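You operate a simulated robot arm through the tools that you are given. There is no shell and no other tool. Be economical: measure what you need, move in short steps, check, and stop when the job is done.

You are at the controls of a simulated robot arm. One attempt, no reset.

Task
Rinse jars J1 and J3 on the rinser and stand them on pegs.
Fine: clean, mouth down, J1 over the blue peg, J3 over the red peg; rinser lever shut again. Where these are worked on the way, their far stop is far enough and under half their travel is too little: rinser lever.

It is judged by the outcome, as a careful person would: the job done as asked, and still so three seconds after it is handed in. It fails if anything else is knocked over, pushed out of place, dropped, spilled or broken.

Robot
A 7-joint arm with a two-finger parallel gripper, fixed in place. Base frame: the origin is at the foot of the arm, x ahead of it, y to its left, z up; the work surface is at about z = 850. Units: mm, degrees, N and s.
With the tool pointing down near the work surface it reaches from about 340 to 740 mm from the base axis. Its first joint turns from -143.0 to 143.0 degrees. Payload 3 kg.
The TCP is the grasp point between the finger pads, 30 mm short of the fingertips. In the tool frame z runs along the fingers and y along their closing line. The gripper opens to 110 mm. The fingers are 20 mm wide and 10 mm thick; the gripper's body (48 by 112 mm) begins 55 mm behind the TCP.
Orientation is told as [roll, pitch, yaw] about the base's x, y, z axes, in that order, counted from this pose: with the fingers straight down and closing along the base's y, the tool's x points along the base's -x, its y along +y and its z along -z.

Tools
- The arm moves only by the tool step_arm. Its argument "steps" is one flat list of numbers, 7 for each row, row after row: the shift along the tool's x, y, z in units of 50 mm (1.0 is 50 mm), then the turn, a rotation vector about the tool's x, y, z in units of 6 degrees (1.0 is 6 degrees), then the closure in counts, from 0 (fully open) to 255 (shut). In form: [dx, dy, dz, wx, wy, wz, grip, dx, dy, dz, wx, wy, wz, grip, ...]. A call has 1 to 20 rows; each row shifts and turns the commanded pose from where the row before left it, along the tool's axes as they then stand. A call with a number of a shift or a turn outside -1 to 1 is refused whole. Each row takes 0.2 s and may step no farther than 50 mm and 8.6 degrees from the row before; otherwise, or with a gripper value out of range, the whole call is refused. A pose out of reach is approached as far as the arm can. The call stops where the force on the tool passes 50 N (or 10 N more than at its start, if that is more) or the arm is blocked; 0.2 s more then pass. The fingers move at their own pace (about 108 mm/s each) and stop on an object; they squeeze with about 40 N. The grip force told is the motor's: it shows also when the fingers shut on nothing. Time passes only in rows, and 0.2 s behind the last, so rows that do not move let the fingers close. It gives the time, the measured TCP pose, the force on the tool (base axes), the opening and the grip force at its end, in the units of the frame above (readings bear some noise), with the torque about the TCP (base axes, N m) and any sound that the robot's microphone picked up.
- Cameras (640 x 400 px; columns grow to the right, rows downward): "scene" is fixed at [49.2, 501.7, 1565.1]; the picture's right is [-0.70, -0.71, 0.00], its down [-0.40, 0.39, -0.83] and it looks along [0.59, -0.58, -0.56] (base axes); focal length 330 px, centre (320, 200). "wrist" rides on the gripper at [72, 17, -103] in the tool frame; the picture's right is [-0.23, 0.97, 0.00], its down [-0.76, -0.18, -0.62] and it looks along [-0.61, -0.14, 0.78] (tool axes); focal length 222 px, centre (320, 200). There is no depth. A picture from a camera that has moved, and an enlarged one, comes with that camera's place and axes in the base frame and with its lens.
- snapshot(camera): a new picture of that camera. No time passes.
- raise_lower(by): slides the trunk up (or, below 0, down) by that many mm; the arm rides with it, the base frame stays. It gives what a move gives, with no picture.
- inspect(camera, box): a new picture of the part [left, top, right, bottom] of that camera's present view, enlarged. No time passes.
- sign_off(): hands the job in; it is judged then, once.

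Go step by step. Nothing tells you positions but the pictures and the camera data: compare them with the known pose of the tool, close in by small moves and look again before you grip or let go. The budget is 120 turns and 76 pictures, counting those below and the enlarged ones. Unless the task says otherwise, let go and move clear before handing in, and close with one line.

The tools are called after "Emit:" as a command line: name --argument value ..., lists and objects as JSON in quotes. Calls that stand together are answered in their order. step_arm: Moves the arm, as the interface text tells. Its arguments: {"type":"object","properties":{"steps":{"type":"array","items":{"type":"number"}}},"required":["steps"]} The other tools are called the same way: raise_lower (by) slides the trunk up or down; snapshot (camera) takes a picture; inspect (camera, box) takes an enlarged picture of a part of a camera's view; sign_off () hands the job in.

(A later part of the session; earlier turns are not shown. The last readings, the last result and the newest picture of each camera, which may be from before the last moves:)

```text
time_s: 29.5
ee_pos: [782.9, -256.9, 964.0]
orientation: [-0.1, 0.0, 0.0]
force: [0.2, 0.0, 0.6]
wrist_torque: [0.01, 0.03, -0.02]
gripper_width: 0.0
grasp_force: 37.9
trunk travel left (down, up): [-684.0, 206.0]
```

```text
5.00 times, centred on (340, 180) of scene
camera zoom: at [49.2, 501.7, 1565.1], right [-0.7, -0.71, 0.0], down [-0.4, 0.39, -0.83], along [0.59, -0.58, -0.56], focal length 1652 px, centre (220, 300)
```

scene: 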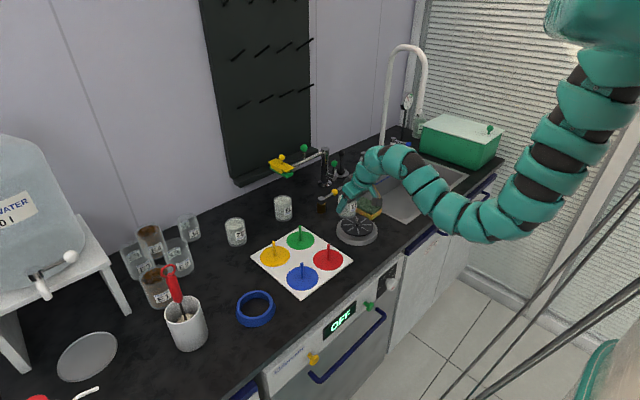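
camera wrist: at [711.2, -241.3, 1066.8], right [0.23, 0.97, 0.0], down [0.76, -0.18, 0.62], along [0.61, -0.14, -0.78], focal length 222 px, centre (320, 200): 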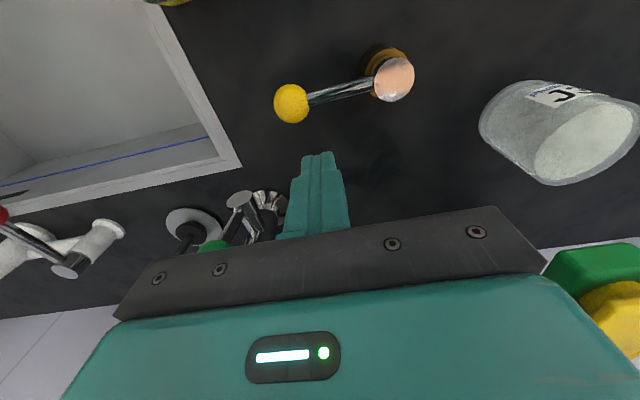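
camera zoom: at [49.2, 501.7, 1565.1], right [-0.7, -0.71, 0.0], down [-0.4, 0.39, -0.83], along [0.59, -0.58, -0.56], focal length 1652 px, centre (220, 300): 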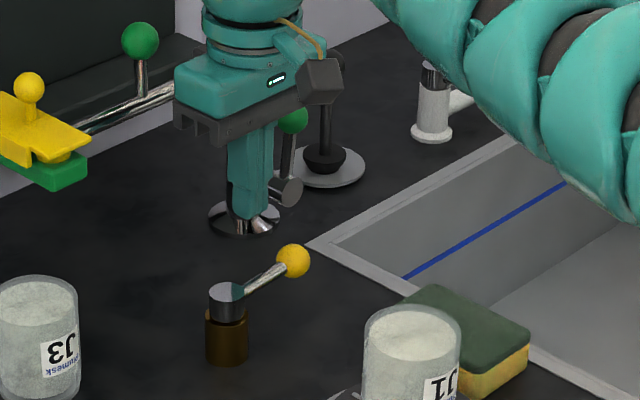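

The ball is at (751,−271,900), post axis (753,−199); radius ≈72 mm. I'll lower the closed fingers behind the ball and push along the arc, first 30°.

Emit:
step_arm --steps '[0, -0.06, 0.52, 0, 0, 0, 255, 0, -0.06, 0.52, 0, 0, 0, 255, 0.14, 0, 0, 0, 0, 0, 255, 0.18, -0.036, 0, 0, 0, 0, 255, 0.18, -0.036, 0, 0, 0, 0, 255, 0.18, 0.01, 0, 0, 0, 0, 255, 0.18, 0.01, 0, 0, 0, 0, 255]'

Emit:
inspect --camera "scene" --box '[300, 150, 400, 230]'

```text
time_s: 31.1
ee_pos: [738.3, -266.2, 910.6]
orientation: [0.0, 0.1, -0.1]
force: [0.3, -1.0, -0.2]
wrist_torque: [0.0, 0.02, -0.02]
gripper_width: 0.1
grasp_force: 37.7
trunk travel left (down, up): [-684.0, 206.0]
```

```text
5.00 times, centred on (350, 190) of scene
camera zoom: at [49.2, 501.7, 1565.1], right [-0.7, -0.71, 0.0], down [-0.4, 0.39, -0.83], along [0.59, -0.58, -0.56], focal length 1652 px, centre (170, 250)
```

zoom: 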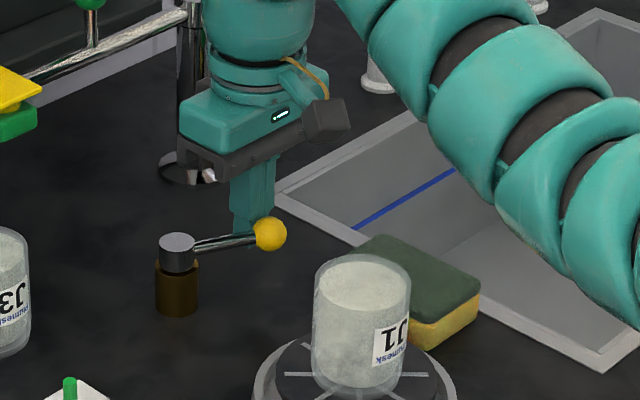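

The lever turns freely toward the robot. Continuing around the arc to about 75°.

Emit:
step_arm --steps '[0.17, 0.055, 0, 0, 0, 0, 255, 0.17, 0.055, 0, 0, 0, 0, 255, 0.15, 0.1, 0, 0, 0, 0, 255, 0.15, 0.1, 0, 0, 0, 0, 255, 0.12, 0.135, 0, 0, 0, 0, 255, 0.12, 0.135, 0, 0, 0, 0, 255]'

Emit:
inspect --camera "scene" --box '[300, 150, 400, 230]'

```text
time_s: 32.5
ee_pos: [695.4, -240.5, 910.2]
orientation: [0.0, 0.0, -0.1]
force: [0.2, 0.3, 0.5]
wrist_torque: [-0.01, 0.0, 0.03]
gripper_width: 0.1
grasp_force: 37.9
trunk travel left (down, up): [-684.0, 206.0]
```

```text
5.00 times, centred on (350, 190) of scene
camera zoom: at [49.2, 501.7, 1565.1], right [-0.7, -0.71, 0.0], down [-0.4, 0.39, -0.83], along [0.59, -0.58, -0.56], focal length 1652 px, centre (170, 250)
```

zoom: 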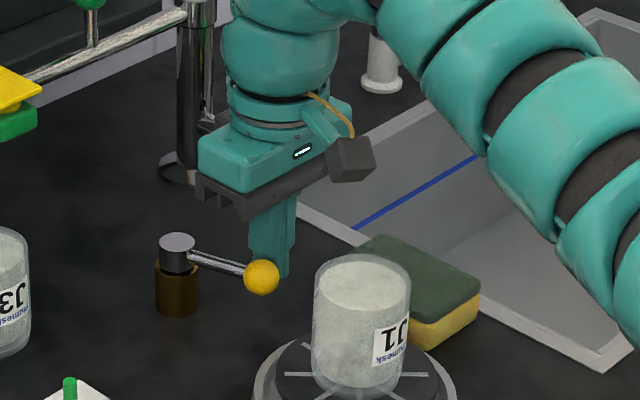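

Lever at ~75° and still free. Continuing in small rows to find the far stop.

Emit:
step_arm --steps '[0.08, 0.16, 0, 0, 0, 0, 255, 0.08, 0.16, 0, 0, 0, 0, 255, 0.04, 0.12, 0, 0, 0, 0, 255]'

Emit:
inspect --camera "scene" --box '[300, 150, 400, 230]'

```text
time_s: 33.2
ee_pos: [689.2, -232.8, 912.8]
orientation: [-0.9, -0.8, -1.1]
force: [8.3, -24.2, -3.5]
wrist_torque: [-0.28, -0.1, 0.12]
gripper_width: 0.3
grasp_force: 37.6
trunk travel left (down, up): [-684.0, 206.0]
stopped in row 3: the force on the tool passed its limit at 57 N (the readings are from after the stop); the commanded pose is now the measured one
```

```text
5.00 times, centred on (350, 190) of scene
camera zoom: at [49.2, 501.7, 1565.1], right [-0.7, -0.71, 0.0], down [-0.4, 0.39, -0.83], along [0.59, -0.58, -0.56], focal length 1652 px, centre (170, 250)
```

zoom: 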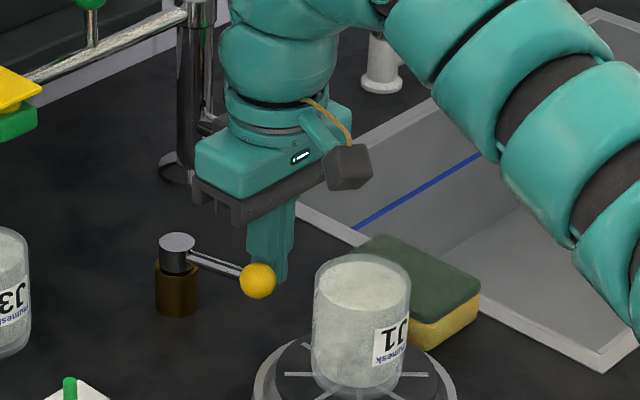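

The far stop is reached. I'll ease off slightly, wait a couple of seconds for the rinse, and look at the jar.

Emit:
step_arm --steps '[0, -0.06, 0, 0, 0, 0, 255, 0, 0, 0, 0, 0, 0, 255, 0, 0, 0, 0, 0, 0, 255, 0, 0, 0, 0, 0, 0, 255, 0, 0, 0, 0, 0, 0, 255, 0, 0, 0, 0, 0, 0, 255, 0, 0, 0, 0, 0, 0, 255, 0, 0, 0, 0, 0, 0, 255, 0, 0, 0, 0, 0, 0, 255, 0, 0, 0, 0, 0, 0, 255]'

Emit:
inspect --camera "scene" --box '[310, 180, 410, 260]'

```text
time_s: 35.4
ee_pos: [688.0, -234.1, 913.1]
orientation: [-0.5, -0.7, -0.7]
force: [1.5, -19.5, -1.9]
wrist_torque: [-0.24, -0.04, 0.15]
gripper_width: 0.0
grasp_force: 37.9
trunk travel left (down, up): [-684.0, 206.0]
```

```text
5.00 times, centred on (360, 220) of scene
camera zoom: at [49.2, 501.7, 1565.1], right [-0.7, -0.71, 0.0], down [-0.4, 0.39, -0.83], along [0.59, -0.58, -0.56], focal length 1652 px, centre (120, 100)
```

zoom: 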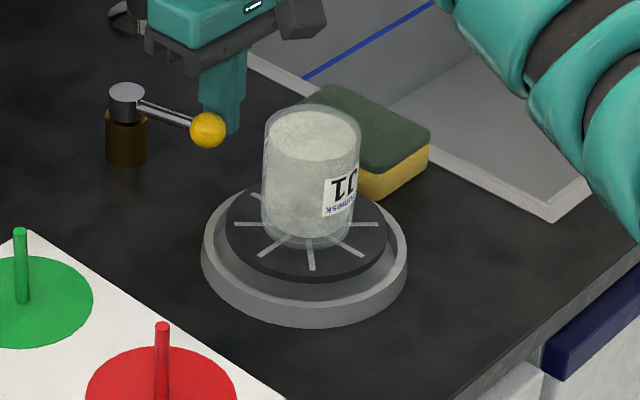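

The jar still looks hazy. I'll relieve the push and wait a little more, then look closer for water and haze change.

Emit:
step_arm --steps '[0, -0.04, 0, 0, 0, 0, 255, 0, -0.04, 0, 0, 0, 0, 255, 0, 0, 0, 0, 0, 0, 255, 0, 0, 0, 0, 0, 0, 255, 0, 0, 0, 0, 0, 0, 255, 0, 0, 0, 0, 0, 0, 255, 0, 0, 0, 0, 0, 0, 255, 0, 0, 0, 0, 0, 0, 255, 0, 0, 0, 0, 0, 0, 255, 0, 0, 0, 0, 0, 0, 255, 0, 0, 0, 0, 0, 0, 255, 0, 0, 0, 0, 0, 0, 255]'

Emit:
inspect --camera "scene" --box '[325, 190, 395, 246]'

```text
time_s: 38.0
ee_pos: [689.1, -235.8, 913.6]
orientation: [-0.6, -0.7, -0.6]
force: [-0.2, -0.3, -0.6]
wrist_torque: [0.01, 0.01, -0.01]
gripper_width: 0.3
grasp_force: 37.7
trunk travel left (down, up): [-684.0, 206.0]
```

```text
7.14 times, centred on (360, 218) of scene
camera zoom: at [49.2, 501.7, 1565.1], right [-0.7, -0.71, 0.0], down [-0.4, 0.39, -0.83], along [0.59, -0.58, -0.56], focal length 2360 px, centre (34, 71)
```

zoom: 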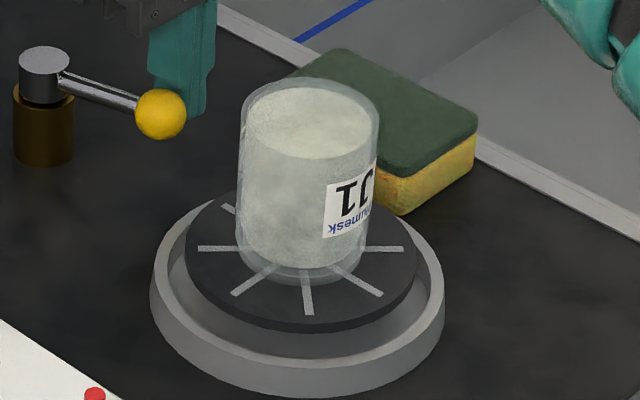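

The haze now looks smoother (possibly spray within). I'll now shut the lever: rise, cross over the ball, go down on its other side, and push back along the arc.

Emit:
step_arm --steps '[0, -0.1, 0, 0, 0, 0, 255, 0, 0, -0.6, 0, 0, 0, 255, 0, 0, -0.6, 0, 0, 0, 255, 0.07, 0.63, 0, 0, 0, 0, 255, 0.07, 0.63, 0, 0, 0, 0, 255, 0, 0, 0.6, 0, 0, 0, 255, 0, 0, 0.6, 0, 0, 0, 255]'

Emit:
inspect --camera "scene" --box '[310, 170, 410, 250]'

```text
time_s: 39.4
ee_pos: [703.1, -212.7, 935.9]
orientation: [-0.8, -1.4, -0.7]
force: [-6.6, -0.6, 22.5]
wrist_torque: [0.04, 0.43, 0.15]
gripper_width: 0.0
grasp_force: 37.8
out of reach, approached as far as the arm can: row 2, 3, 4, 5
trunk travel left (down, up): [-684.0, 206.0]
stopped in row 6: the force on the tool passed its limit at 64 N (the readings are from after the stop); the commanded pose is now the measured one
```

```text
5.00 times, centred on (360, 210) of scene
camera zoom: at [49.2, 501.7, 1565.1], right [-0.7, -0.71, 0.0], down [-0.4, 0.39, -0.83], along [0.59, -0.58, -0.56], focal length 1652 px, centre (120, 150)
```

zoom: 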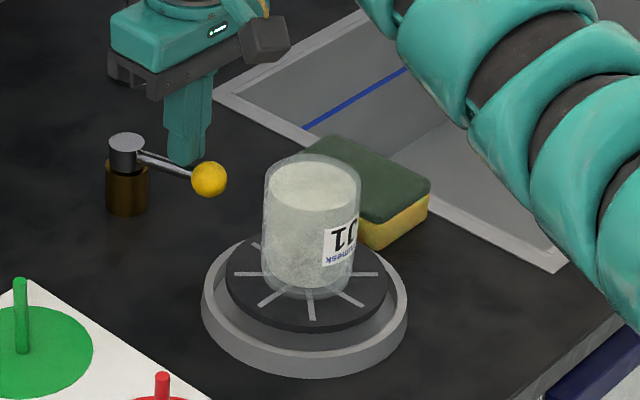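

The arm hit its inner limit and came down onto the lever's rod (no harm visible). I'll raise the trunk by 100 for room, then cross over properly.

Emit:
raise_lower --by 100

Emit:
step_arm --steps '[0.21, 0.36, 0, 0.13, 0, 0, 255, 0.21, 0.36, 0, 0, 0.23, 0.12, 255, 0, 0, 0.6, 0, 0, 0, 255]'

Emit:
snapshot --camera "wrist"

Emit:
inspect --camera "scene" --box '[310, 170, 410, 250]'

```text
time_s: 40.7
ee_pos: [703.7, -213.4, 1032.8]
orientation: [-0.5, -1.1, -0.6]
force: [0.4, 0.0, -0.5]
wrist_torque: [-0.01, -0.02, -0.01]
gripper_width: 0.3
grasp_force: 37.7
trunk travel left (down, up): [-784.0, 106.0]
```

```text
time_s: 41.5
ee_pos: [696.8, -178.9, 997.0]
orientation: [-1.3, 0.3, -1.5]
force: [0.4, -0.3, 0.1]
wrist_torque: [0.01, 0.0, -0.04]
gripper_width: 0.0
grasp_force: 37.6
out of reach, approached as far as the arm can: row 1, 2
trunk travel left (down, up): [-784.0, 106.0]
```

```text
28 pictures are left
camera wrist: at [626.2, -158.9, 1100.5], right [0.25, 0.97, -0.03], down [0.76, -0.18, 0.62], along [0.6, -0.18, -0.78], focal length 222 px, centre (320, 200)
```

wrist: 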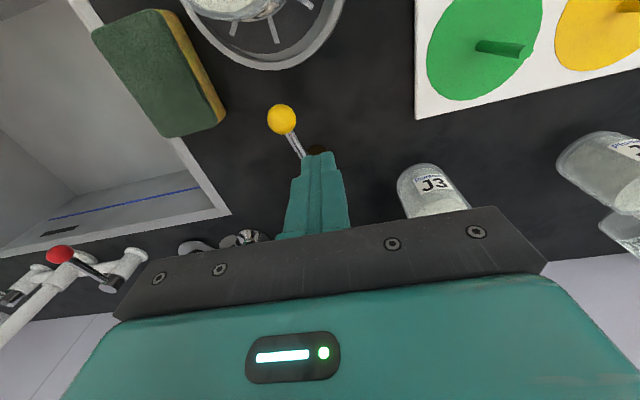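

```text
5.00 times, centred on (360, 210) of scene
camera zoom: at [49.2, 501.7, 1565.1], right [-0.7, -0.71, 0.0], down [-0.4, 0.39, -0.83], along [0.59, -0.58, -0.56], focal length 1652 px, centre (120, 150)
```

zoom: 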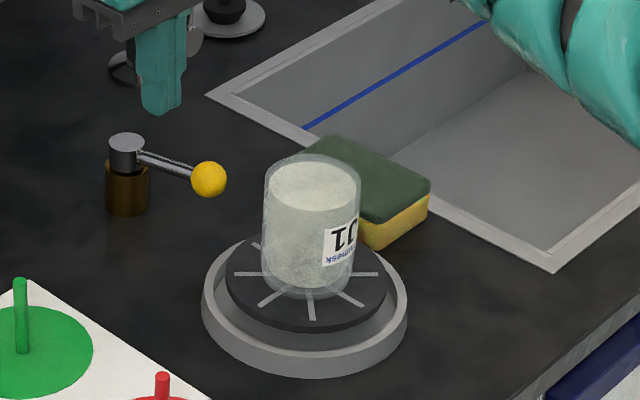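

The ball is at about (682,−215). I'll lower while moving on to the ball's +y side.

Emit:
step_arm --steps '[0, 0.04, 0.5, -0.22, 0, -0.25, 255, 0.15, 0.04, 0.2, 0, 0, 0, 255, 0.15, 0, 0, 0, 0, 0, 255]'

```text
time_s: 42.3
ee_pos: [682.0, -174.5, 961.2]
orientation: [0.0, 0.3, 0.0]
force: [-0.1, 0.4, 0.0]
wrist_torque: [0.01, 0.0, 0.03]
gripper_width: 0.3
grasp_force: 38.1
trunk travel left (down, up): [-784.0, 106.0]
```

In position beside the ball. Lowering and pushing back along the arc to shut.

Emit:
step_arm --steps '[0, 0, 0.5, 0, 0, 0, 255, 0, 0, 0.48, 0, 0, 0, 255, -0.02, -0.25, 0, 0, 0, 0, 255, -0.02, -0.25, 0, 0, 0, 0, 255, -0.03, -0.18, 0, 0, 0, 0, 255, -0.03, -0.18, 0, 0, 0, 0, 255, -0.07, -0.16, 0, 0, 0, 0, 255, -0.07, -0.16, 0, 0, 0, 0, 255, -0.11, -0.145, 0, 0, 0, 0, 255, -0.11, -0.145, 0, 0, 0, 0, 255, -0.145, -0.105, 0, 0, 0, 0, 255, -0.145, -0.105, 0, 0, 0, 0, 255, -0.09, -0.04, 0, 0, 0, 0, 255, -0.09, -0.04, 0, 0, 0, 0, 255]'

Emit:
inspect --camera "scene" --box '[300, 170, 400, 250]'

```text
time_s: 45.3
ee_pos: [727.8, -261.6, 911.9]
orientation: [-0.1, 0.3, 0.1]
force: [-8.0, 1.5, -2.2]
wrist_torque: [0.02, 0.05, -0.04]
gripper_width: 0.0
grasp_force: 37.9
trunk travel left (down, up): [-784.0, 106.0]
```

```text
5.00 times, centred on (350, 210) of scene
camera zoom: at [49.2, 501.7, 1565.1], right [-0.7, -0.71, 0.0], down [-0.4, 0.39, -0.83], along [0.59, -0.58, -0.56], focal length 1652 px, centre (170, 150)
```

zoom: 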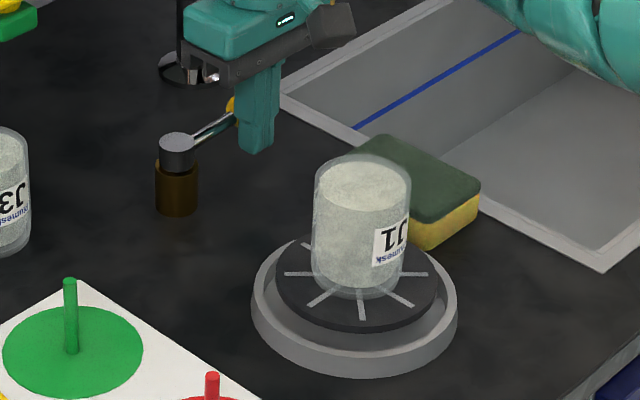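

The lever is shut on its stop again (−8 N). The jar still looks hazy, so I need to compare J1 with J3 at high zoom before deciding.

Emit:
step_arm --steps '[0.3, 0, 0, 0, 0, 0, 255, 0, 0, -0.8, 0, 0, 0, 255, 0, 0, -0.8, 0, 0, 0, 255]'

Emit:
inspect --camera "scene" --box '[270, 185, 390, 255]'

```text
time_s: 46.1
ee_pos: [714.3, -260.5, 991.1]
orientation: [-0.2, 0.2, 0.0]
force: [-1.3, 0.9, -0.1]
wrist_torque: [-0.04, -0.02, -0.03]
gripper_width: 0.0
grasp_force: 37.7
trunk travel left (down, up): [-784.0, 106.0]
```

```text
5.33 times, centred on (330, 220) of scene
camera zoom: at [49.2, 501.7, 1565.1], right [-0.7, -0.71, 0.0], down [-0.4, 0.39, -0.83], along [0.59, -0.58, -0.56], focal length 1762 px, centre (267, 93)
```

zoom: 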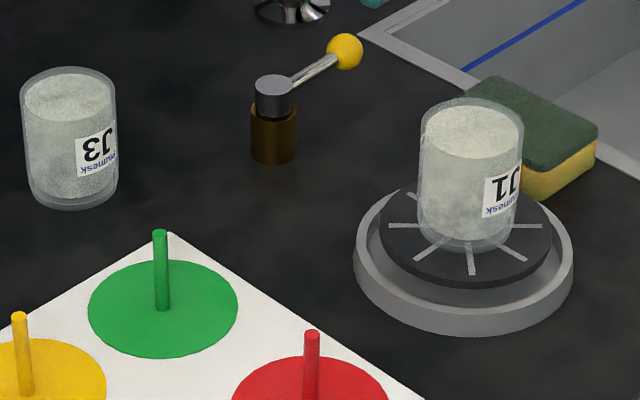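

J1 looks just like J3, so it isn't rinsed yet. The disc stands proud on the ring like a press-down star: the rinser probably sprays only when the jar is pressed down with the lever open. I'll open the lever again, then press on the jar's bottom.

Emit:
step_arm --steps '[0, 0, -0.8, 0, 0, 0, 255]'

Emit:
raise_lower --by -65

Emit:
step_arm --steps '[-0.75, 0, 0, 0, 0, 0, 255, -0.6, 0, 0, 0, 0, 0, 255]'

```text
time_s: 46.5
ee_pos: [713.6, -260.2, 1029.9]
orientation: [-0.1, 0.2, 0.1]
force: [-0.6, 0.7, -0.9]
wrist_torque: [-0.05, -0.03, 0.02]
gripper_width: 0.1
grasp_force: 37.7
trunk travel left (down, up): [-784.0, 106.0]
```

```text
time_s: 47.5
ee_pos: [712.9, -260.1, 964.6]
orientation: [-0.1, 0.2, 0.2]
force: [-0.3, 0.1, 0.2]
wrist_torque: [0.03, -0.04, 0.0]
gripper_width: 0.2
grasp_force: 37.6
trunk travel left (down, up): [-719.0, 171.0]
```

```text
time_s: 48.1
ee_pos: [782.1, -260.7, 965.1]
orientation: [-0.2, 0.3, 0.2]
force: [0.0, -0.1, -0.2]
wrist_torque: [0.01, -0.01, 0.01]
gripper_width: 0.0
grasp_force: 38.2
trunk travel left (down, up): [-719.0, 171.0]
```

At the ball's far side again. Descending and pushing along the arc to the far stop.

Emit:
step_arm --steps '[0, -0.03, 0.52, 0, 0, 0, 255, 0, -0.03, 0.52, 0, 0, 0, 255, 0.14, 0, 0, 0, 0, 0, 255, 0.18, -0.036, 0, 0, 0, 0, 255, 0.18, -0.036, 0, 0, 0, 0, 255, 0.18, 0.01, 0, 0, 0, 0, 255, 0.18, 0.01, 0, 0, 0, 0, 255, 0.17, 0.055, 0, 0, 0, 0, 255, 0.17, 0.055, 0, 0, 0, 0, 255, 0.15, 0.1, 0, 0, 0, 0, 255, 0.15, 0.1, 0, 0, 0, 0, 255, 0.12, 0.135, 0, 0, 0, 0, 255, 0.12, 0.135, 0, 0, 0, 0, 255]'

Emit:
step_arm --steps '[0.06, 0.09, 0, 0, 0, 0, 255, 0.05, 0.08, 0, 0, 0, 0, 255]'

```text
time_s: 50.9
ee_pos: [693.3, -237.1, 913.6]
orientation: [-0.1, 0.2, 0.1]
force: [-0.1, 0.2, 1.0]
wrist_torque: [-0.01, 0.01, -0.01]
gripper_width: 0.0
grasp_force: 37.9
trunk travel left (down, up): [-719.0, 171.0]
```

```text
time_s: 51.5
ee_pos: [688.6, -234.4, 912.9]
orientation: [-0.2, 0.1, -0.2]
force: [12.7, -16.6, 6.1]
wrist_torque: [-0.16, -0.1, 0.03]
gripper_width: 0.3
grasp_force: 37.8
trunk travel left (down, up): [-719.0, 171.0]
```

The lever is on its far stop again. I'll back off, raise the trunk, and go above J1 to press down gently.

Emit:
step_arm --steps '[-0.1, -0.12, 0, 0, 0, 0, 255]'

Emit:
raise_lower --by 170

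Emit:
step_arm --steps '[0.58, 0.18, 0.42, 0, 0, 0, 255, 0.58, 0.18, 0.42, 0, 0, 0, 255, 0.58, 0.19, 0.42, 0, 0, 0, 255, 0.58, 0.19, 0.42, 0, 0, 0, 255]'

Emit:
snapshot --camera "wrist"

```text
time_s: 51.9
ee_pos: [693.1, -233.8, 912.4]
orientation: [0.1, 0.2, 0.2]
force: [-4.0, -4.5, 2.9]
wrist_torque: [-0.01, 0.06, 0.07]
gripper_width: 0.0
grasp_force: 37.8
trunk travel left (down, up): [-719.0, 171.0]
```

```text
time_s: 53.8
ee_pos: [693.3, -234.1, 1081.8]
orientation: [-0.1, 0.3, 0.0]
force: [0.5, -0.2, 0.0]
wrist_torque: [0.01, 0.0, 0.01]
gripper_width: 0.0
grasp_force: 37.8
trunk travel left (down, up): [-889.0, 1.0]
```

```text
time_s: 54.8
ee_pos: [576.5, -197.4, 1000.6]
orientation: [-0.1, 0.3, 0.1]
force: [-0.3, 0.2, -0.9]
wrist_torque: [0.0, 0.01, 0.01]
gripper_width: 0.0
grasp_force: 38.1
trunk travel left (down, up): [-889.0, 1.0]
```

```text
24 pictures are left
camera wrist: at [504.8, -182.6, 1103.3], right [0.23, 0.97, 0.0], down [0.76, -0.18, 0.62], along [0.6, -0.14, -0.78], focal length 222 px, centre (320, 200)
```

wrist: 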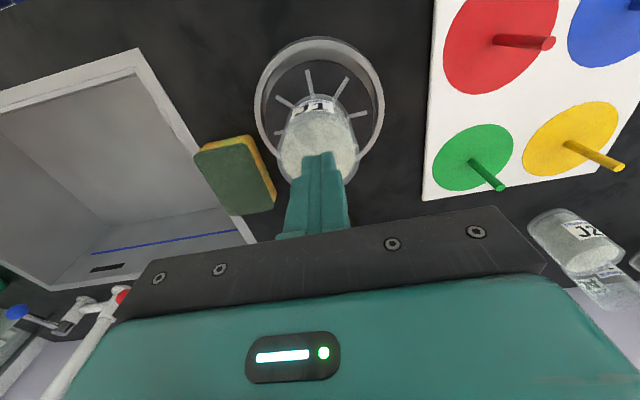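

The fingertip is over J1's center. Lowering onto it in small rows.

Emit:
step_arm --steps '[0, -0.06, 0.3, 0, 0, 0, 255, 0, 0, 0.04, 0, 0, 0, 255, 0, 0, 0.04, 0, 0, 0, 255]'

Emit:
step_arm --steps '[0, 0, 0.03, 0, 0, 0, 255, 0, 0, 0.03, 0, 0, 0, 255]'

```text
time_s: 55.6
ee_pos: [575.7, -202.0, 980.5]
orientation: [-0.1, 0.2, 0.1]
force: [-0.6, 1.4, 4.1]
wrist_torque: [0.07, -0.02, 0.02]
gripper_width: 0.2
grasp_force: 37.9
trunk travel left (down, up): [-889.0, 1.0]
```

```text
time_s: 56.2
ee_pos: [575.9, -202.8, 977.5]
orientation: [-0.1, 0.1, 0.1]
force: [-2.9, -0.1, 4.3]
wrist_torque: [0.01, 0.03, 0.0]
gripper_width: 0.0
grasp_force: 37.5
trunk travel left (down, up): [-889.0, 1.0]
```

The force stays at about 4 N while the jar moves down: the disc is sprung, as suspected. Pressing further.

Emit:
step_arm --steps '[0, 0, 0.04, 0, 0, 0, 255, 0, 0, 0.04, 0, 0, 0, 255, 0, 0, 0.04, 0, 0, 0, 255, 0, 0, 0, 0, 0, 0, 255]'

Emit:
inspect --camera "scene" --box '[315, 185, 395, 245]'

```text
time_s: 57.2
ee_pos: [576.2, -202.0, 972.4]
orientation: [-0.2, 0.0, -0.1]
force: [5.3, -4.8, 26.7]
wrist_torque: [-0.14, -0.17, -0.03]
gripper_width: 0.1
grasp_force: 37.5
trunk travel left (down, up): [-889.0, 1.0]
```

```text
6.67 times, centred on (355, 215) of scene
camera zoom: at [49.2, 501.7, 1565.1], right [-0.7, -0.71, 0.0], down [-0.4, 0.39, -0.83], along [0.59, -0.58, -0.56], focal length 2203 px, centre (87, 100)
```

zoom: 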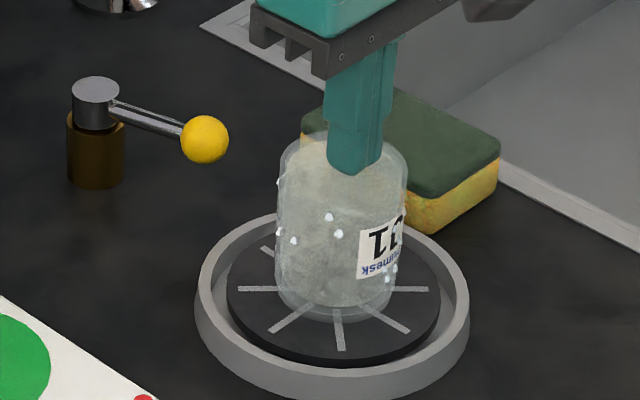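

Water is spraying now and the haze is thinning. I'll hold it pressed for a few seconds.

Emit:
step_arm --steps '[0, 0, 0, 0, 0, 0, 255, 0, 0, 0, 0, 0, 0, 255, 0, 0, 0, 0, 0, 0, 255, 0, 0, 0, 0, 0, 0, 255, 0, 0, 0, 0, 0, 0, 255, 0, 0, 0, 0, 0, 0, 255, 0, 0, 0, 0, 0, 0, 255, 0, 0, 0, 0, 0, 0, 255, 0, 0, 0, 0, 0, 0, 255, 0, 0, 0, 0, 0, 0, 255, 0, 0, 0, 0, 0, 0, 255, 0, 0, 0, 0, 0, 0, 255, 0, 0, 0, 0, 0, 0, 255, 0, 0, 0, 0, 0, 0, 255, 0, 0, 0, 0, 0, 0, 255]'

Emit:
inspect --camera "scene" --box '[315, 185, 395, 245]'

```text
time_s: 60.4
ee_pos: [574.9, -202.2, 972.4]
orientation: [-0.1, 0.1, 0.1]
force: [11.4, -6.2, 42.8]
wrist_torque: [-0.18, -0.46, -0.02]
gripper_width: 0.0
grasp_force: 38.2
trunk travel left (down, up): [-889.0, 1.0]
```

```text
6.67 times, centred on (355, 215) of scene
camera zoom: at [49.2, 501.7, 1565.1], right [-0.7, -0.71, 0.0], down [-0.4, 0.39, -0.83], along [0.59, -0.58, -0.56], focal length 2203 px, centre (87, 100)
```

zoom: 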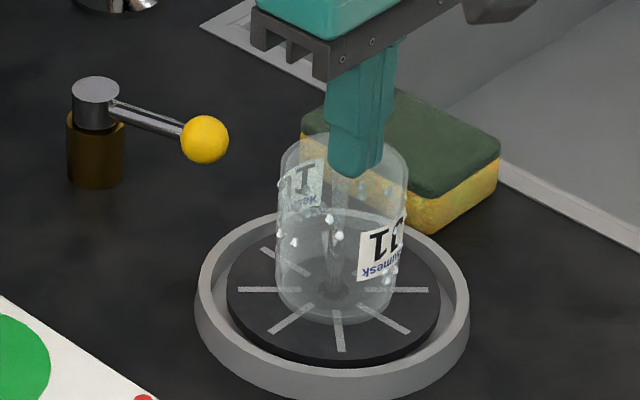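

J1 is visibly clean. The spray runs only while pressed, so I'll leave the lever open for J3 and shut it at the end. Now rise, open the fingers, and grip J1 with a vertical tool.

Emit:
step_arm --steps '[0, 0, -0.1, 0, 0, 0, 255, 0, 0, -0.3, 0, 0, 0, 255, 0, 0, -0.2, 0, 0, 0, 74, 0, 0, 0, 0, 0, 0, 74, 0, 0, 0, 0, 0, 0, 74]'

Emit:
snapshot --camera "wrist"

```text
time_s: 61.6
ee_pos: [575.2, -200.4, 1000.8]
orientation: [-0.1, 0.2, 0.1]
force: [-0.3, -0.6, -0.5]
wrist_torque: [0.01, 0.01, -0.02]
gripper_width: 78.0
grasp_force: 0.0
trunk travel left (down, up): [-889.0, 1.0]
```

```text
21 pictures are left
camera wrist: at [503.9, -185.6, 1104.2], right [0.23, 0.97, 0.0], down [0.76, -0.18, 0.62], along [0.6, -0.14, -0.78], focal length 222 px, centre (320, 200)
```

wrist: 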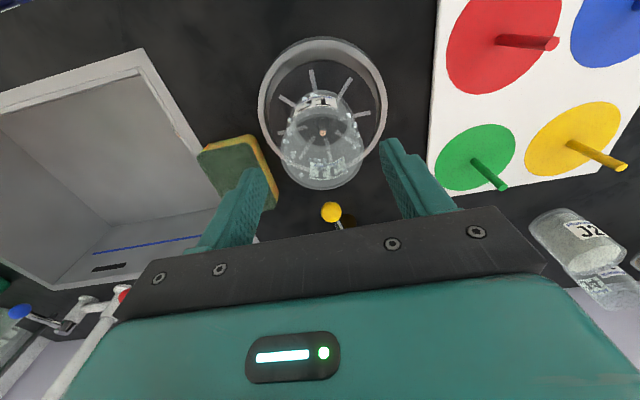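

J1 is centered between the open fingers. Descending to grip it low, then closing.

Emit:
step_arm --steps '[-0.03, -0.01, 0.4, 0, 0, 0, 74, 0, 0, 0.4, 0, 0, 0, 74, 0, 0, 0.4, 0, 0, 0, 74, 0, 0, 0.4, 0, 0, 0, 74]'

Emit:
step_arm --steps '[0, 0, 0, 0, 0, 0, 255, 0, 0, 0, 0, 0, 0, 255, 0, 0, 0, 0, 0, 0, 255]'

Emit:
snapshot --camera "wrist"

```text
time_s: 62.6
ee_pos: [577.7, -202.9, 920.7]
orientation: [0.0, 0.1, 0.1]
force: [-0.3, 0.3, -0.1]
wrist_torque: [-0.02, -0.04, -0.02]
gripper_width: 78.1
grasp_force: 0.1
trunk travel left (down, up): [-889.0, 1.0]
```

```text
time_s: 63.4
ee_pos: [576.6, -203.0, 919.3]
orientation: [0.0, 0.1, 0.2]
force: [1.3, -0.5, 0.5]
wrist_torque: [-0.06, 0.01, 0.01]
gripper_width: 61.9
grasp_force: 40.1
trunk travel left (down, up): [-889.0, 1.0]
```

```text
20 pictures are left
camera wrist: at [505.3, -186.9, 1023.5], right [0.23, 0.97, 0.0], down [0.76, -0.18, 0.62], along [0.6, -0.14, -0.78], focal length 222 px, centre (320, 200)
```

wrist: 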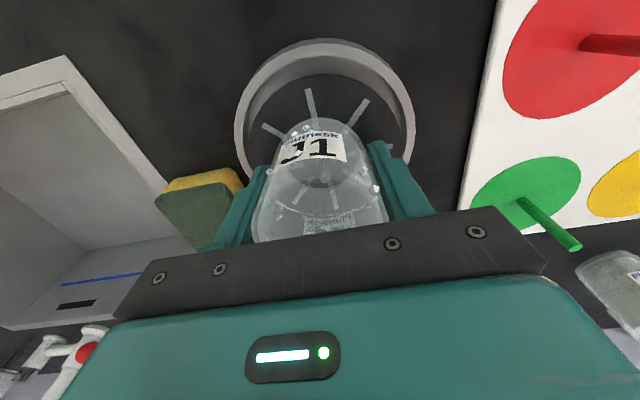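

Gripped at full diameter. Lifting and carrying J1 along x≈615, between the peg rows, to y≈77.

Emit:
step_arm --steps '[0, 0, -0.5, 0, 0, 0, 255, 0, 0, -0.5, 0, 0, 0, 255, -0.38, 0.4, 0, 0, 0, 0, 255, -0.38, 0.6, 0, 0, 0, 0, 255, 0, 0.8, 0, 0, 0, 0, 255, 0, 0.8, 0, 0, 0, 0, 255, 0, 0.8, 0, 0, 0, 0, 255, 0, 0.8, 0, 0, 0, 0, 255, 0, 0.8, 0, 0, 0, 0, 255, 0, 0.6, 0, 0, 0, 0, 255]'

Emit:
snapshot --camera "wrist"

```text
time_s: 65.6
ee_pos: [616.9, 82.2, 969.3]
orientation: [-0.1, 0.4, 0.1]
force: [0.1, -0.6, -0.5]
wrist_torque: [0.0, 0.03, 0.01]
gripper_width: 61.9
grasp_force: 39.9
trunk travel left (down, up): [-889.0, 1.0]
```

```text
19 pictures are left
camera wrist: at [544.4, 97.1, 1072.8], right [0.23, 0.97, 0.0], down [0.77, -0.17, 0.62], along [0.6, -0.14, -0.79], focal length 222 px, centre (320, 200)
```

wrist: 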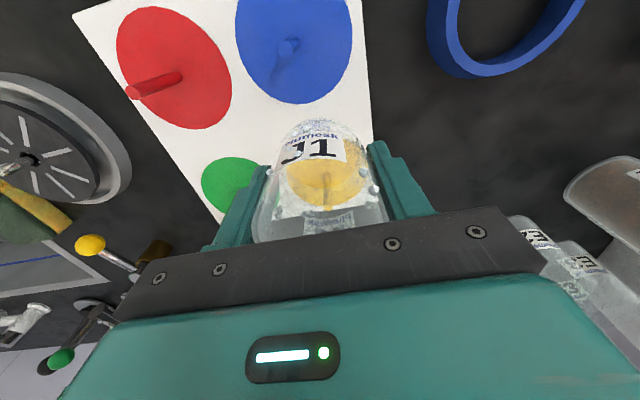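

I see the blue disc ahead of the jar; I need a precise blue-peg position, so I'll zoom on it.

Emit:
inspect --camera "wrist" --box '[220, 0, 380, 110]'

```text
3.64 times, centred on (300, 55) of wrist
camera zoom: at [544.4, 97.1, 1072.8], right [0.23, 0.97, 0.0], down [0.77, -0.17, 0.62], along [0.6, -0.14, -0.79], focal length 808 px, centre (393, 727)
```

zoom: 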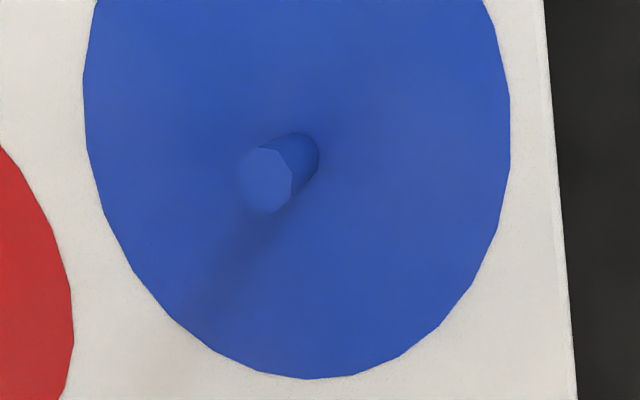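

The blue peg is at (550,73). Moving over it.

Emit:
step_arm --steps '[0.67, -0.087, 0.05, 0, 0, 0, 255, 0.67, -0.087, 0.05, 0, 0, 0, 255]'

Emit:
inspect --camera "scene" --box '[240, 210, 360, 300]'

```text
time_s: 66.2
ee_pos: [549.1, 69.5, 967.5]
orientation: [-0.1, 0.3, 0.1]
force: [0.5, -0.5, -1.3]
wrist_torque: [0.0, 0.01, 0.02]
gripper_width: 62.2
grasp_force: 40.3
trunk travel left (down, up): [-889.0, 1.0]
```

```text
4.44 times, centred on (300, 255) of scene
camera zoom: at [49.2, 501.7, 1565.1], right [-0.7, -0.71, 0.0], down [-0.4, 0.39, -0.83], along [0.59, -0.58, -0.56], focal length 1469 px, centre (409, -44)
```

zoom: 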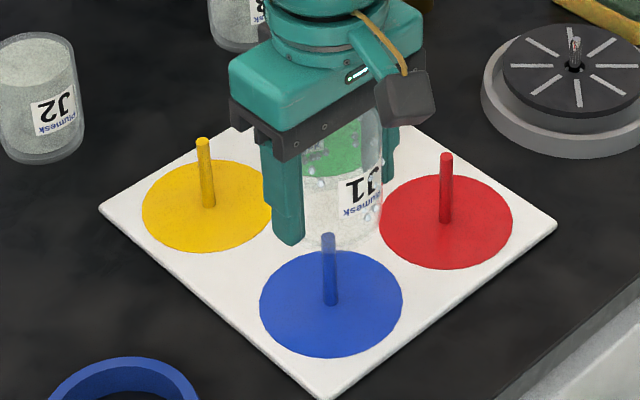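

Aligned within a few mm; small correction (+3,+5), then lower over the peg.

Emit:
step_arm --steps '[-0.06, 0.1, 0, 0, 0, 0, 255, 0, 0, 0.3, 0, 0, 0, 255, 0, 0, 0.3, 0, 0, 0, 255, 0, 0, 0.3, 0, 0, 0, 255, 0, 0, 0.3, 0, 0, 0, 255]'

Emit:
inspect --camera "scene" --box '[240, 210, 360, 300]'

```text
time_s: 67.4
ee_pos: [551.0, 73.6, 907.4]
orientation: [-0.1, 0.3, 0.1]
force: [0.1, 0.2, -0.8]
wrist_torque: [-0.03, 0.0, 0.0]
gripper_width: 62.1
grasp_force: 39.8
trunk travel left (down, up): [-889.0, 1.0]
```

```text
4.44 times, centred on (300, 255) of scene
camera zoom: at [49.2, 501.7, 1565.1], right [-0.7, -0.71, 0.0], down [-0.4, 0.39, -0.83], along [0.59, -0.58, -0.56], focal length 1469 px, centre (409, -44)
```

zoom: 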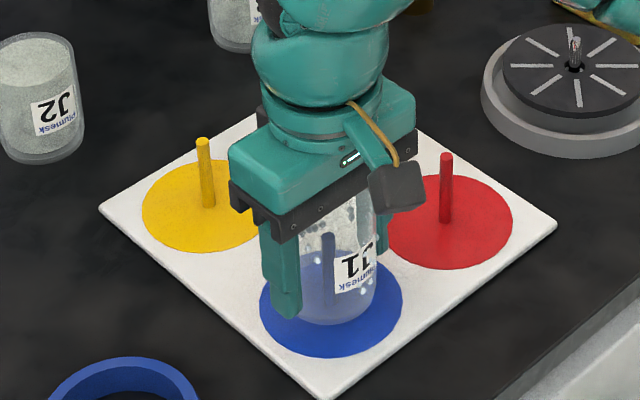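

The peg is inside the jar. Lowering the rest in small rows until contact.

Emit:
step_arm --steps '[0, 0.03, 0.04, 0, 0, 0, 255, 0, 0.03, 0.04, 0, 0, 0, 255, 0, 0, 0.04, 0, 0, 0, 255]'

Emit:
step_arm --steps '[0, 0, 0.03, 0, 0, 0, 255, 0, 0, 0.03, 0, 0, 0, 255]'

Emit:
step_arm --steps '[0, 0, 0.03, 0, 0, 0, 255]'

```text
time_s: 68.2
ee_pos: [550.8, 77.1, 899.6]
orientation: [-0.1, 0.3, 0.2]
force: [0.4, -0.1, -1.6]
wrist_torque: [-0.01, -0.01, 0.01]
gripper_width: 62.0
grasp_force: 39.6
trunk travel left (down, up): [-889.0, 1.0]
```

```text
time_s: 68.8
ee_pos: [550.6, 77.7, 898.9]
orientation: [-0.1, 0.0, 0.0]
force: [3.0, -2.2, 17.2]
wrist_torque: [-0.39, 0.33, 0.06]
gripper_width: 62.3
grasp_force: 40.4
trunk travel left (down, up): [-889.0, 1.0]
```

```text
time_s: 69.2
ee_pos: [551.1, 77.4, 896.2]
orientation: [0.1, 0.0, 0.1]
force: [6.9, 0.4, 29.5]
wrist_torque: [-0.05, 0.35, 0.03]
gripper_width: 62.4
grasp_force: 40.2
trunk travel left (down, up): [-889.0, 1.0]
```

Contact with the board (17→30 N). Ease off 3 mm, release, and rise.

Emit:
step_arm --steps '[0, 0, -0.05, 0, 0, 0, 255, 0, 0, 0, 0, 0, 0, 220, 0, 0, 0, 0, 0, 0, 74, 0, 0, 0, 0, 0, 0, 74, 0, 0, 0, 0, 0, 0, 74]'

Emit:
inspect --camera "scene" --box '[240, 210, 360, 300]'

```text
time_s: 70.4
ee_pos: [550.6, 76.9, 897.8]
orientation: [-0.1, 0.2, 0.1]
force: [0.4, 0.1, -0.1]
wrist_torque: [-0.01, 0.0, 0.0]
gripper_width: 78.0
grasp_force: 0.0
trunk travel left (down, up): [-889.0, 1.0]
```

```text
4.44 times, centred on (300, 255) of scene
camera zoom: at [49.2, 501.7, 1565.1], right [-0.7, -0.71, 0.0], down [-0.4, 0.39, -0.83], along [0.59, -0.58, -0.56], focal length 1469 px, centre (409, -44)
```

zoom: 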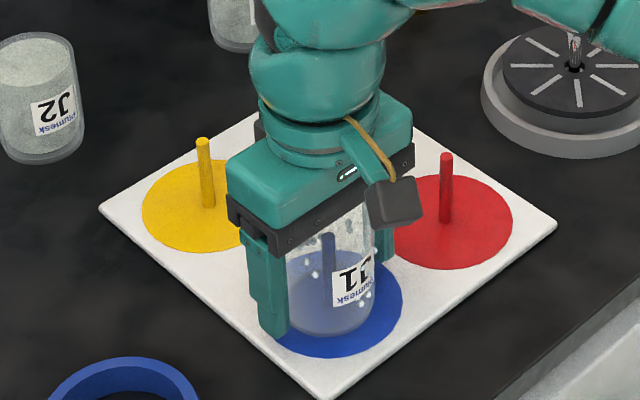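

J1 stands over the blue peg, clean. Now rise, go forward toward J3, lower the trunk, and tilt 25° for the J3 approach.

Emit:
step_arm --steps '[0, 0, -0.68, 0, 0, 0, 74, 0, 0, -0.68, 0, 0, 0, 74, -0.567, -0.39, -0.347, 0, 0, 0, 74, -0.567, -0.39, -0.347, 0, 0, 0, 74, -0.567, -0.39, -0.347, 0, 0, 0, 74, -0.567, -0.39, -0.347, 0, 0, 0, 74, -0.567, -0.39, -0.347, 0, 0, 0, 74, -0.567, -0.39, -0.347, 0, 0, 0, 74]'

Emit:
raise_lower --by -64

Emit:
step_arm --steps '[0, 0, 0, 0, -0.84, 0, 74, 0, 0, 0, 0, -0.84, 0, 74, 0, 0, 0, 0, -0.83, 0, 74, 0, 0, 0, 0, -0.83, 0, 74, 0, 0, 0, 0, -0.83, 0, 74]'

```text
time_s: 72.2
ee_pos: [722.9, -37.0, 1070.7]
orientation: [-0.2, 0.3, 0.1]
force: [0.3, 0.3, 0.1]
wrist_torque: [0.04, 0.01, -0.01]
gripper_width: 78.1
grasp_force: 0.1
trunk travel left (down, up): [-889.0, 1.0]
```

```text
time_s: 73.3
ee_pos: [722.7, -37.4, 1006.4]
orientation: [-0.1, 0.2, 0.1]
force: [0.7, 0.5, -0.3]
wrist_torque: [0.01, 0.0, 0.0]
gripper_width: 78.2
grasp_force: 0.0
trunk travel left (down, up): [-825.0, 65.0]
```

```text
time_s: 74.5
ee_pos: [722.9, -36.9, 1007.1]
orientation: [-0.1, -25.1, 0.1]
force: [-0.3, 0.4, 0.0]
wrist_torque: [0.0, 0.01, 0.0]
gripper_width: 77.9
grasp_force: 0.1
trunk travel left (down, up): [-825.0, 65.0]
```

Moving to just above J3.

Emit:
step_arm --steps '[-0.38, -0.247, 0.523, 0, 0, 0, 74, -0.38, -0.247, 0.523, 0, 0, 0, 74, -0.38, -0.247, 0.523, 0, 0, 0, 74]'

Emit:
snapshot --camera "wrist"

```text
time_s: 75.3
ee_pos: [808.4, -75.2, 959.3]
orientation: [0.0, -24.7, 0.1]
force: [-0.2, -0.1, 0.2]
wrist_torque: [0.0, -0.02, 0.02]
gripper_width: 78.3
grasp_force: 0.1
trunk travel left (down, up): [-825.0, 65.0]
```

```text
14 pictures are left
camera wrist: at [699.9, -59.1, 1022.8], right [0.2, 0.97, 0.09], down [0.43, -0.18, 0.88], along [0.88, -0.14, -0.46], focal length 222 px, centre (320, 200)
```

wrist: 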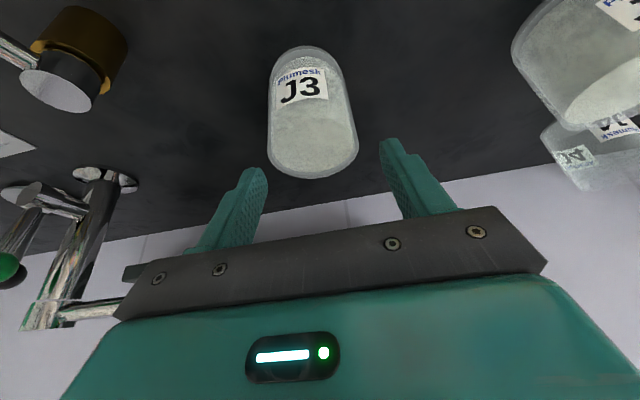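

J3 is at about (811.5,−78). Descending around it and closing.

Emit:
step_arm --steps '[0.165, -0.017, 0.401, 0, 0, 0, 74, 0.165, -0.017, 0.401, 0, 0, 0, 74, 0.165, -0.017, 0.401, 0, 0, 0, 74]'

Emit:
step_arm --steps '[0, 0, 0, 0, 0, 0, 255, 0, 0, 0, 0, 0, 0, 255, 0, 0, 0, 0, 0, 0, 255]'

Emit:
snapshot --camera "wrist"

```text
time_s: 76.1
ee_pos: [809.8, -76.8, 894.2]
orientation: [-0.1, -24.8, 0.1]
force: [0.0, 0.2, -0.3]
wrist_torque: [0.01, -0.01, 0.02]
gripper_width: 78.3
grasp_force: 0.1
trunk travel left (down, up): [-825.0, 65.0]
```

```text
time_s: 76.9
ee_pos: [808.5, -77.3, 894.2]
orientation: [0.0, -24.8, 0.1]
force: [-0.3, -0.1, -0.1]
wrist_torque: [0.02, -0.03, 0.01]
gripper_width: 61.4
grasp_force: 39.9
trunk travel left (down, up): [-825.0, 65.0]
```

```text
13 pictures are left
camera wrist: at [700.1, -61.0, 958.3], right [0.2, 0.97, 0.09], down [0.43, -0.18, 0.89], along [0.88, -0.14, -0.46], focal length 222 px, centre (320, 200)
```

wrist: 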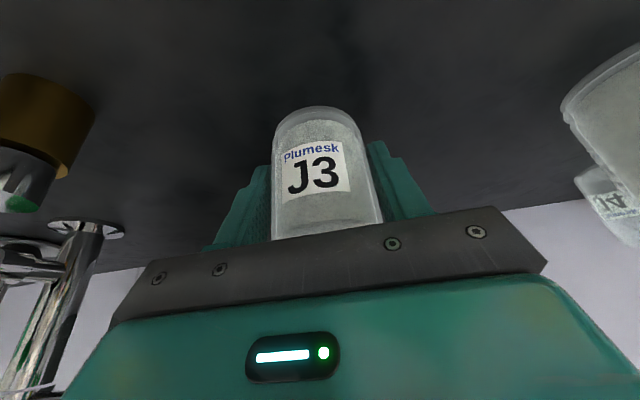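

J3 is gripped (61.4 mm). Lift, raise the trunk, and carry it over the rinser by a path clear of the open lever.

Emit:
step_arm --steps '[-0.254, 0, -0.544, 0, 0, 0, 255, -0.254, 0, -0.544, 0, 0, 0, 255, -0.254, 0, -0.544, 0, 0, 0, 255]'

Emit:
raise_lower --by 64

Emit:
step_arm --steps '[0.84, -0.115, -0.072, 0, 0, 0, 255, 0.84, -0.115, -0.072, 0, 0, 0, 255, 0.84, -0.115, -0.072, 0, 0, 0, 255, 0.84, -0.115, -0.072, 0, 0, 0, 255, 0.5, -0.67, -0.13, 0, 0, 0, 255, 0.5, -0.67, -0.13, 0, 0, 0, 255, 0.5, -0.67, -0.13, 0, 0, 0, 255]'

Emit:
inspect --camera "scene" --box '[315, 175, 395, 245]'

```text
time_s: 77.7
ee_pos: [809.6, -75.2, 982.1]
orientation: [-0.1, -24.7, 0.1]
force: [0.4, 0.1, -1.2]
wrist_torque: [-0.01, 0.06, -0.01]
gripper_width: 61.4
grasp_force: 40.8
trunk travel left (down, up): [-825.0, 65.0]
```

```text
time_s: 78.8
ee_pos: [805.5, -75.4, 1039.3]
orientation: [0.0, -23.7, 0.1]
force: [-7.1, 0.1, -1.2]
wrist_torque: [0.01, 0.18, -0.29]
gripper_width: 61.4
grasp_force: 39.9
trunk travel left (down, up): [-889.0, 1.0]
stopped: the force on the tool passed its limit at 51 N (the readings are from after the stop); the commanded pose is now the measured one
```

```text
time_s: 80.4
ee_pos: [568.5, -199.8, 974.1]
orientation: [-0.1, -24.0, 0.2]
force: [0.2, 0.0, -1.0]
wrist_torque: [0.0, 0.0, -0.02]
gripper_width: 61.5
grasp_force: 40.0
trunk travel left (down, up): [-889.0, 1.0]
```

```text
5.71 times, centred on (355, 210) of scene
camera zoom: at [49.2, 501.7, 1565.1], right [-0.7, -0.71, 0.0], down [-0.4, 0.39, -0.83], along [0.59, -0.58, -0.56], focal length 1888 px, centre (120, 143)
```

zoom: 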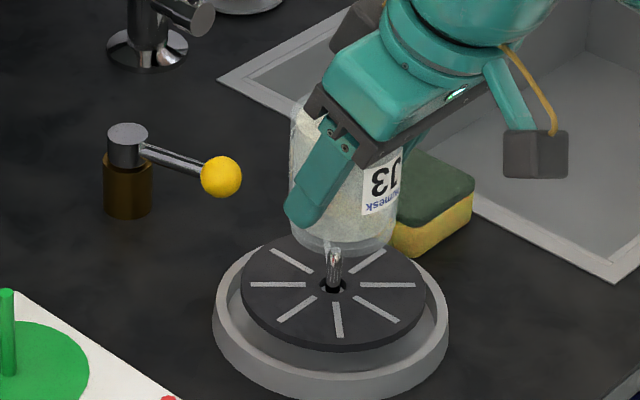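

A contact of 51 N occurred while the trunk rose near the swing arm's clip; I must check that nothing was displaced.

Emit:
inspect --camera "scene" --box '[220, 120, 380, 220]'

```text
4.00 times, centred on (300, 170) of scene
camera zoom: at [49.2, 501.7, 1565.1], right [-0.7, -0.71, 0.0], down [-0.4, 0.39, -0.83], along [0.59, -0.58, -0.56], focal length 1322 px, centre (400, 320)
```

zoom: 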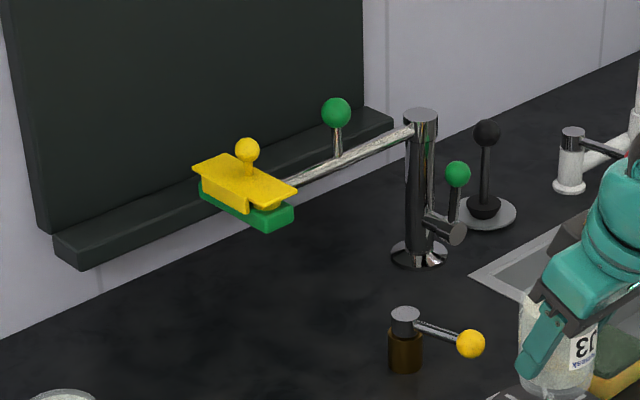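

The clip is exactly where it was. J3 is almost over the nozzle; I'll correct by (+4,+1), lower it, and press the disc down while holding the jar.

Emit:
step_arm --steps '[-0.07, 0.02, 0.034, 0, -0.13, 0, 255, 0.11, 0, 0.237, 0, 0, 0, 255, 0.11, 0, 0.237, 0, 0, 0, 255, 0.11, 0, 0.237, 0, 0, 0, 255]'

Emit:
step_arm --steps '[0.034, 0, 0.072, 0, 0, 0, 255, 0.034, 0, 0.072, 0, 0, 0, 255, 0.017, 0, 0.036, 0, 0, 0, 255]'

Emit:
step_arm --steps '[0.017, 0, 0.036, 0, 0, 0, 255, 0.017, 0, 0.036, 0, 0, 0, 255]'

```text
time_s: 81.4
ee_pos: [574.8, -199.8, 934.1]
orientation: [0.0, -24.9, 0.1]
force: [0.0, -0.2, -2.3]
wrist_torque: [0.05, 0.03, -0.01]
gripper_width: 61.8
grasp_force: 39.8
trunk travel left (down, up): [-889.0, 1.0]
```

```text
time_s: 82.2
ee_pos: [574.0, -198.7, 923.7]
orientation: [0.0, -24.8, 0.1]
force: [2.4, 1.6, 3.8]
wrist_torque: [0.05, -0.24, 0.06]
gripper_width: 62.1
grasp_force: 39.8
trunk travel left (down, up): [-889.0, 1.0]
```

```text
time_s: 82.8
ee_pos: [573.7, -198.8, 920.7]
orientation: [-0.1, -24.7, 0.0]
force: [-1.4, -1.4, 5.1]
wrist_torque: [-0.07, -0.2, -0.09]
gripper_width: 61.6
grasp_force: 39.7
trunk travel left (down, up): [-889.0, 1.0]
```

Contact and spring force of about 4–5 N. Pressing ~5 mm further and holding.

Emit:
step_arm --steps '[0.017, 0, 0.036, 0, 0, 0, 255, 0.017, 0, 0.036, 0, 0, 0, 255, 0.009, 0, 0.018, 0, 0, 0, 255, 0, 0, 0, 0, 0, 0, 255, 0, 0, 0, 0, 0, 0, 255, 0, 0, 0, 0, 0, 0, 255, 0, 0, 0, 0, 0, 0, 255, 0, 0, 0, 0, 0, 0, 255, 0, 0, 0, 0, 0, 0, 255, 0, 0, 0, 0, 0, 0, 255, 0, 0, 0, 0, 0, 0, 255, 0, 0, 0, 0, 0, 0, 255, 0, 0, 0, 0, 0, 0, 255, 0, 0, 0, 0, 0, 0, 255, 0, 0, 0, 0, 0, 0, 255, 0, 0, 0, 0, 0, 0, 255]'

Emit:
inspect --camera "scene" --box '[315, 175, 395, 245]'

```text
time_s: 86.2
ee_pos: [572.8, -198.5, 916.3]
orientation: [-0.2, -24.9, 0.0]
force: [4.3, -4.5, 21.1]
wrist_torque: [0.0, -0.94, -0.16]
gripper_width: 61.2
grasp_force: 39.9
trunk travel left (down, up): [-889.0, 1.0]
```

```text
5.71 times, centred on (355, 210) of scene
camera zoom: at [49.2, 501.7, 1565.1], right [-0.7, -0.71, 0.0], down [-0.4, 0.39, -0.83], along [0.59, -0.58, -0.56], focal length 1888 px, centre (120, 143)
```

zoom: 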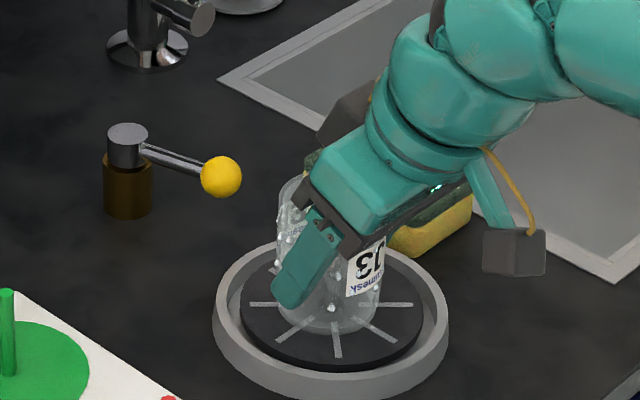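

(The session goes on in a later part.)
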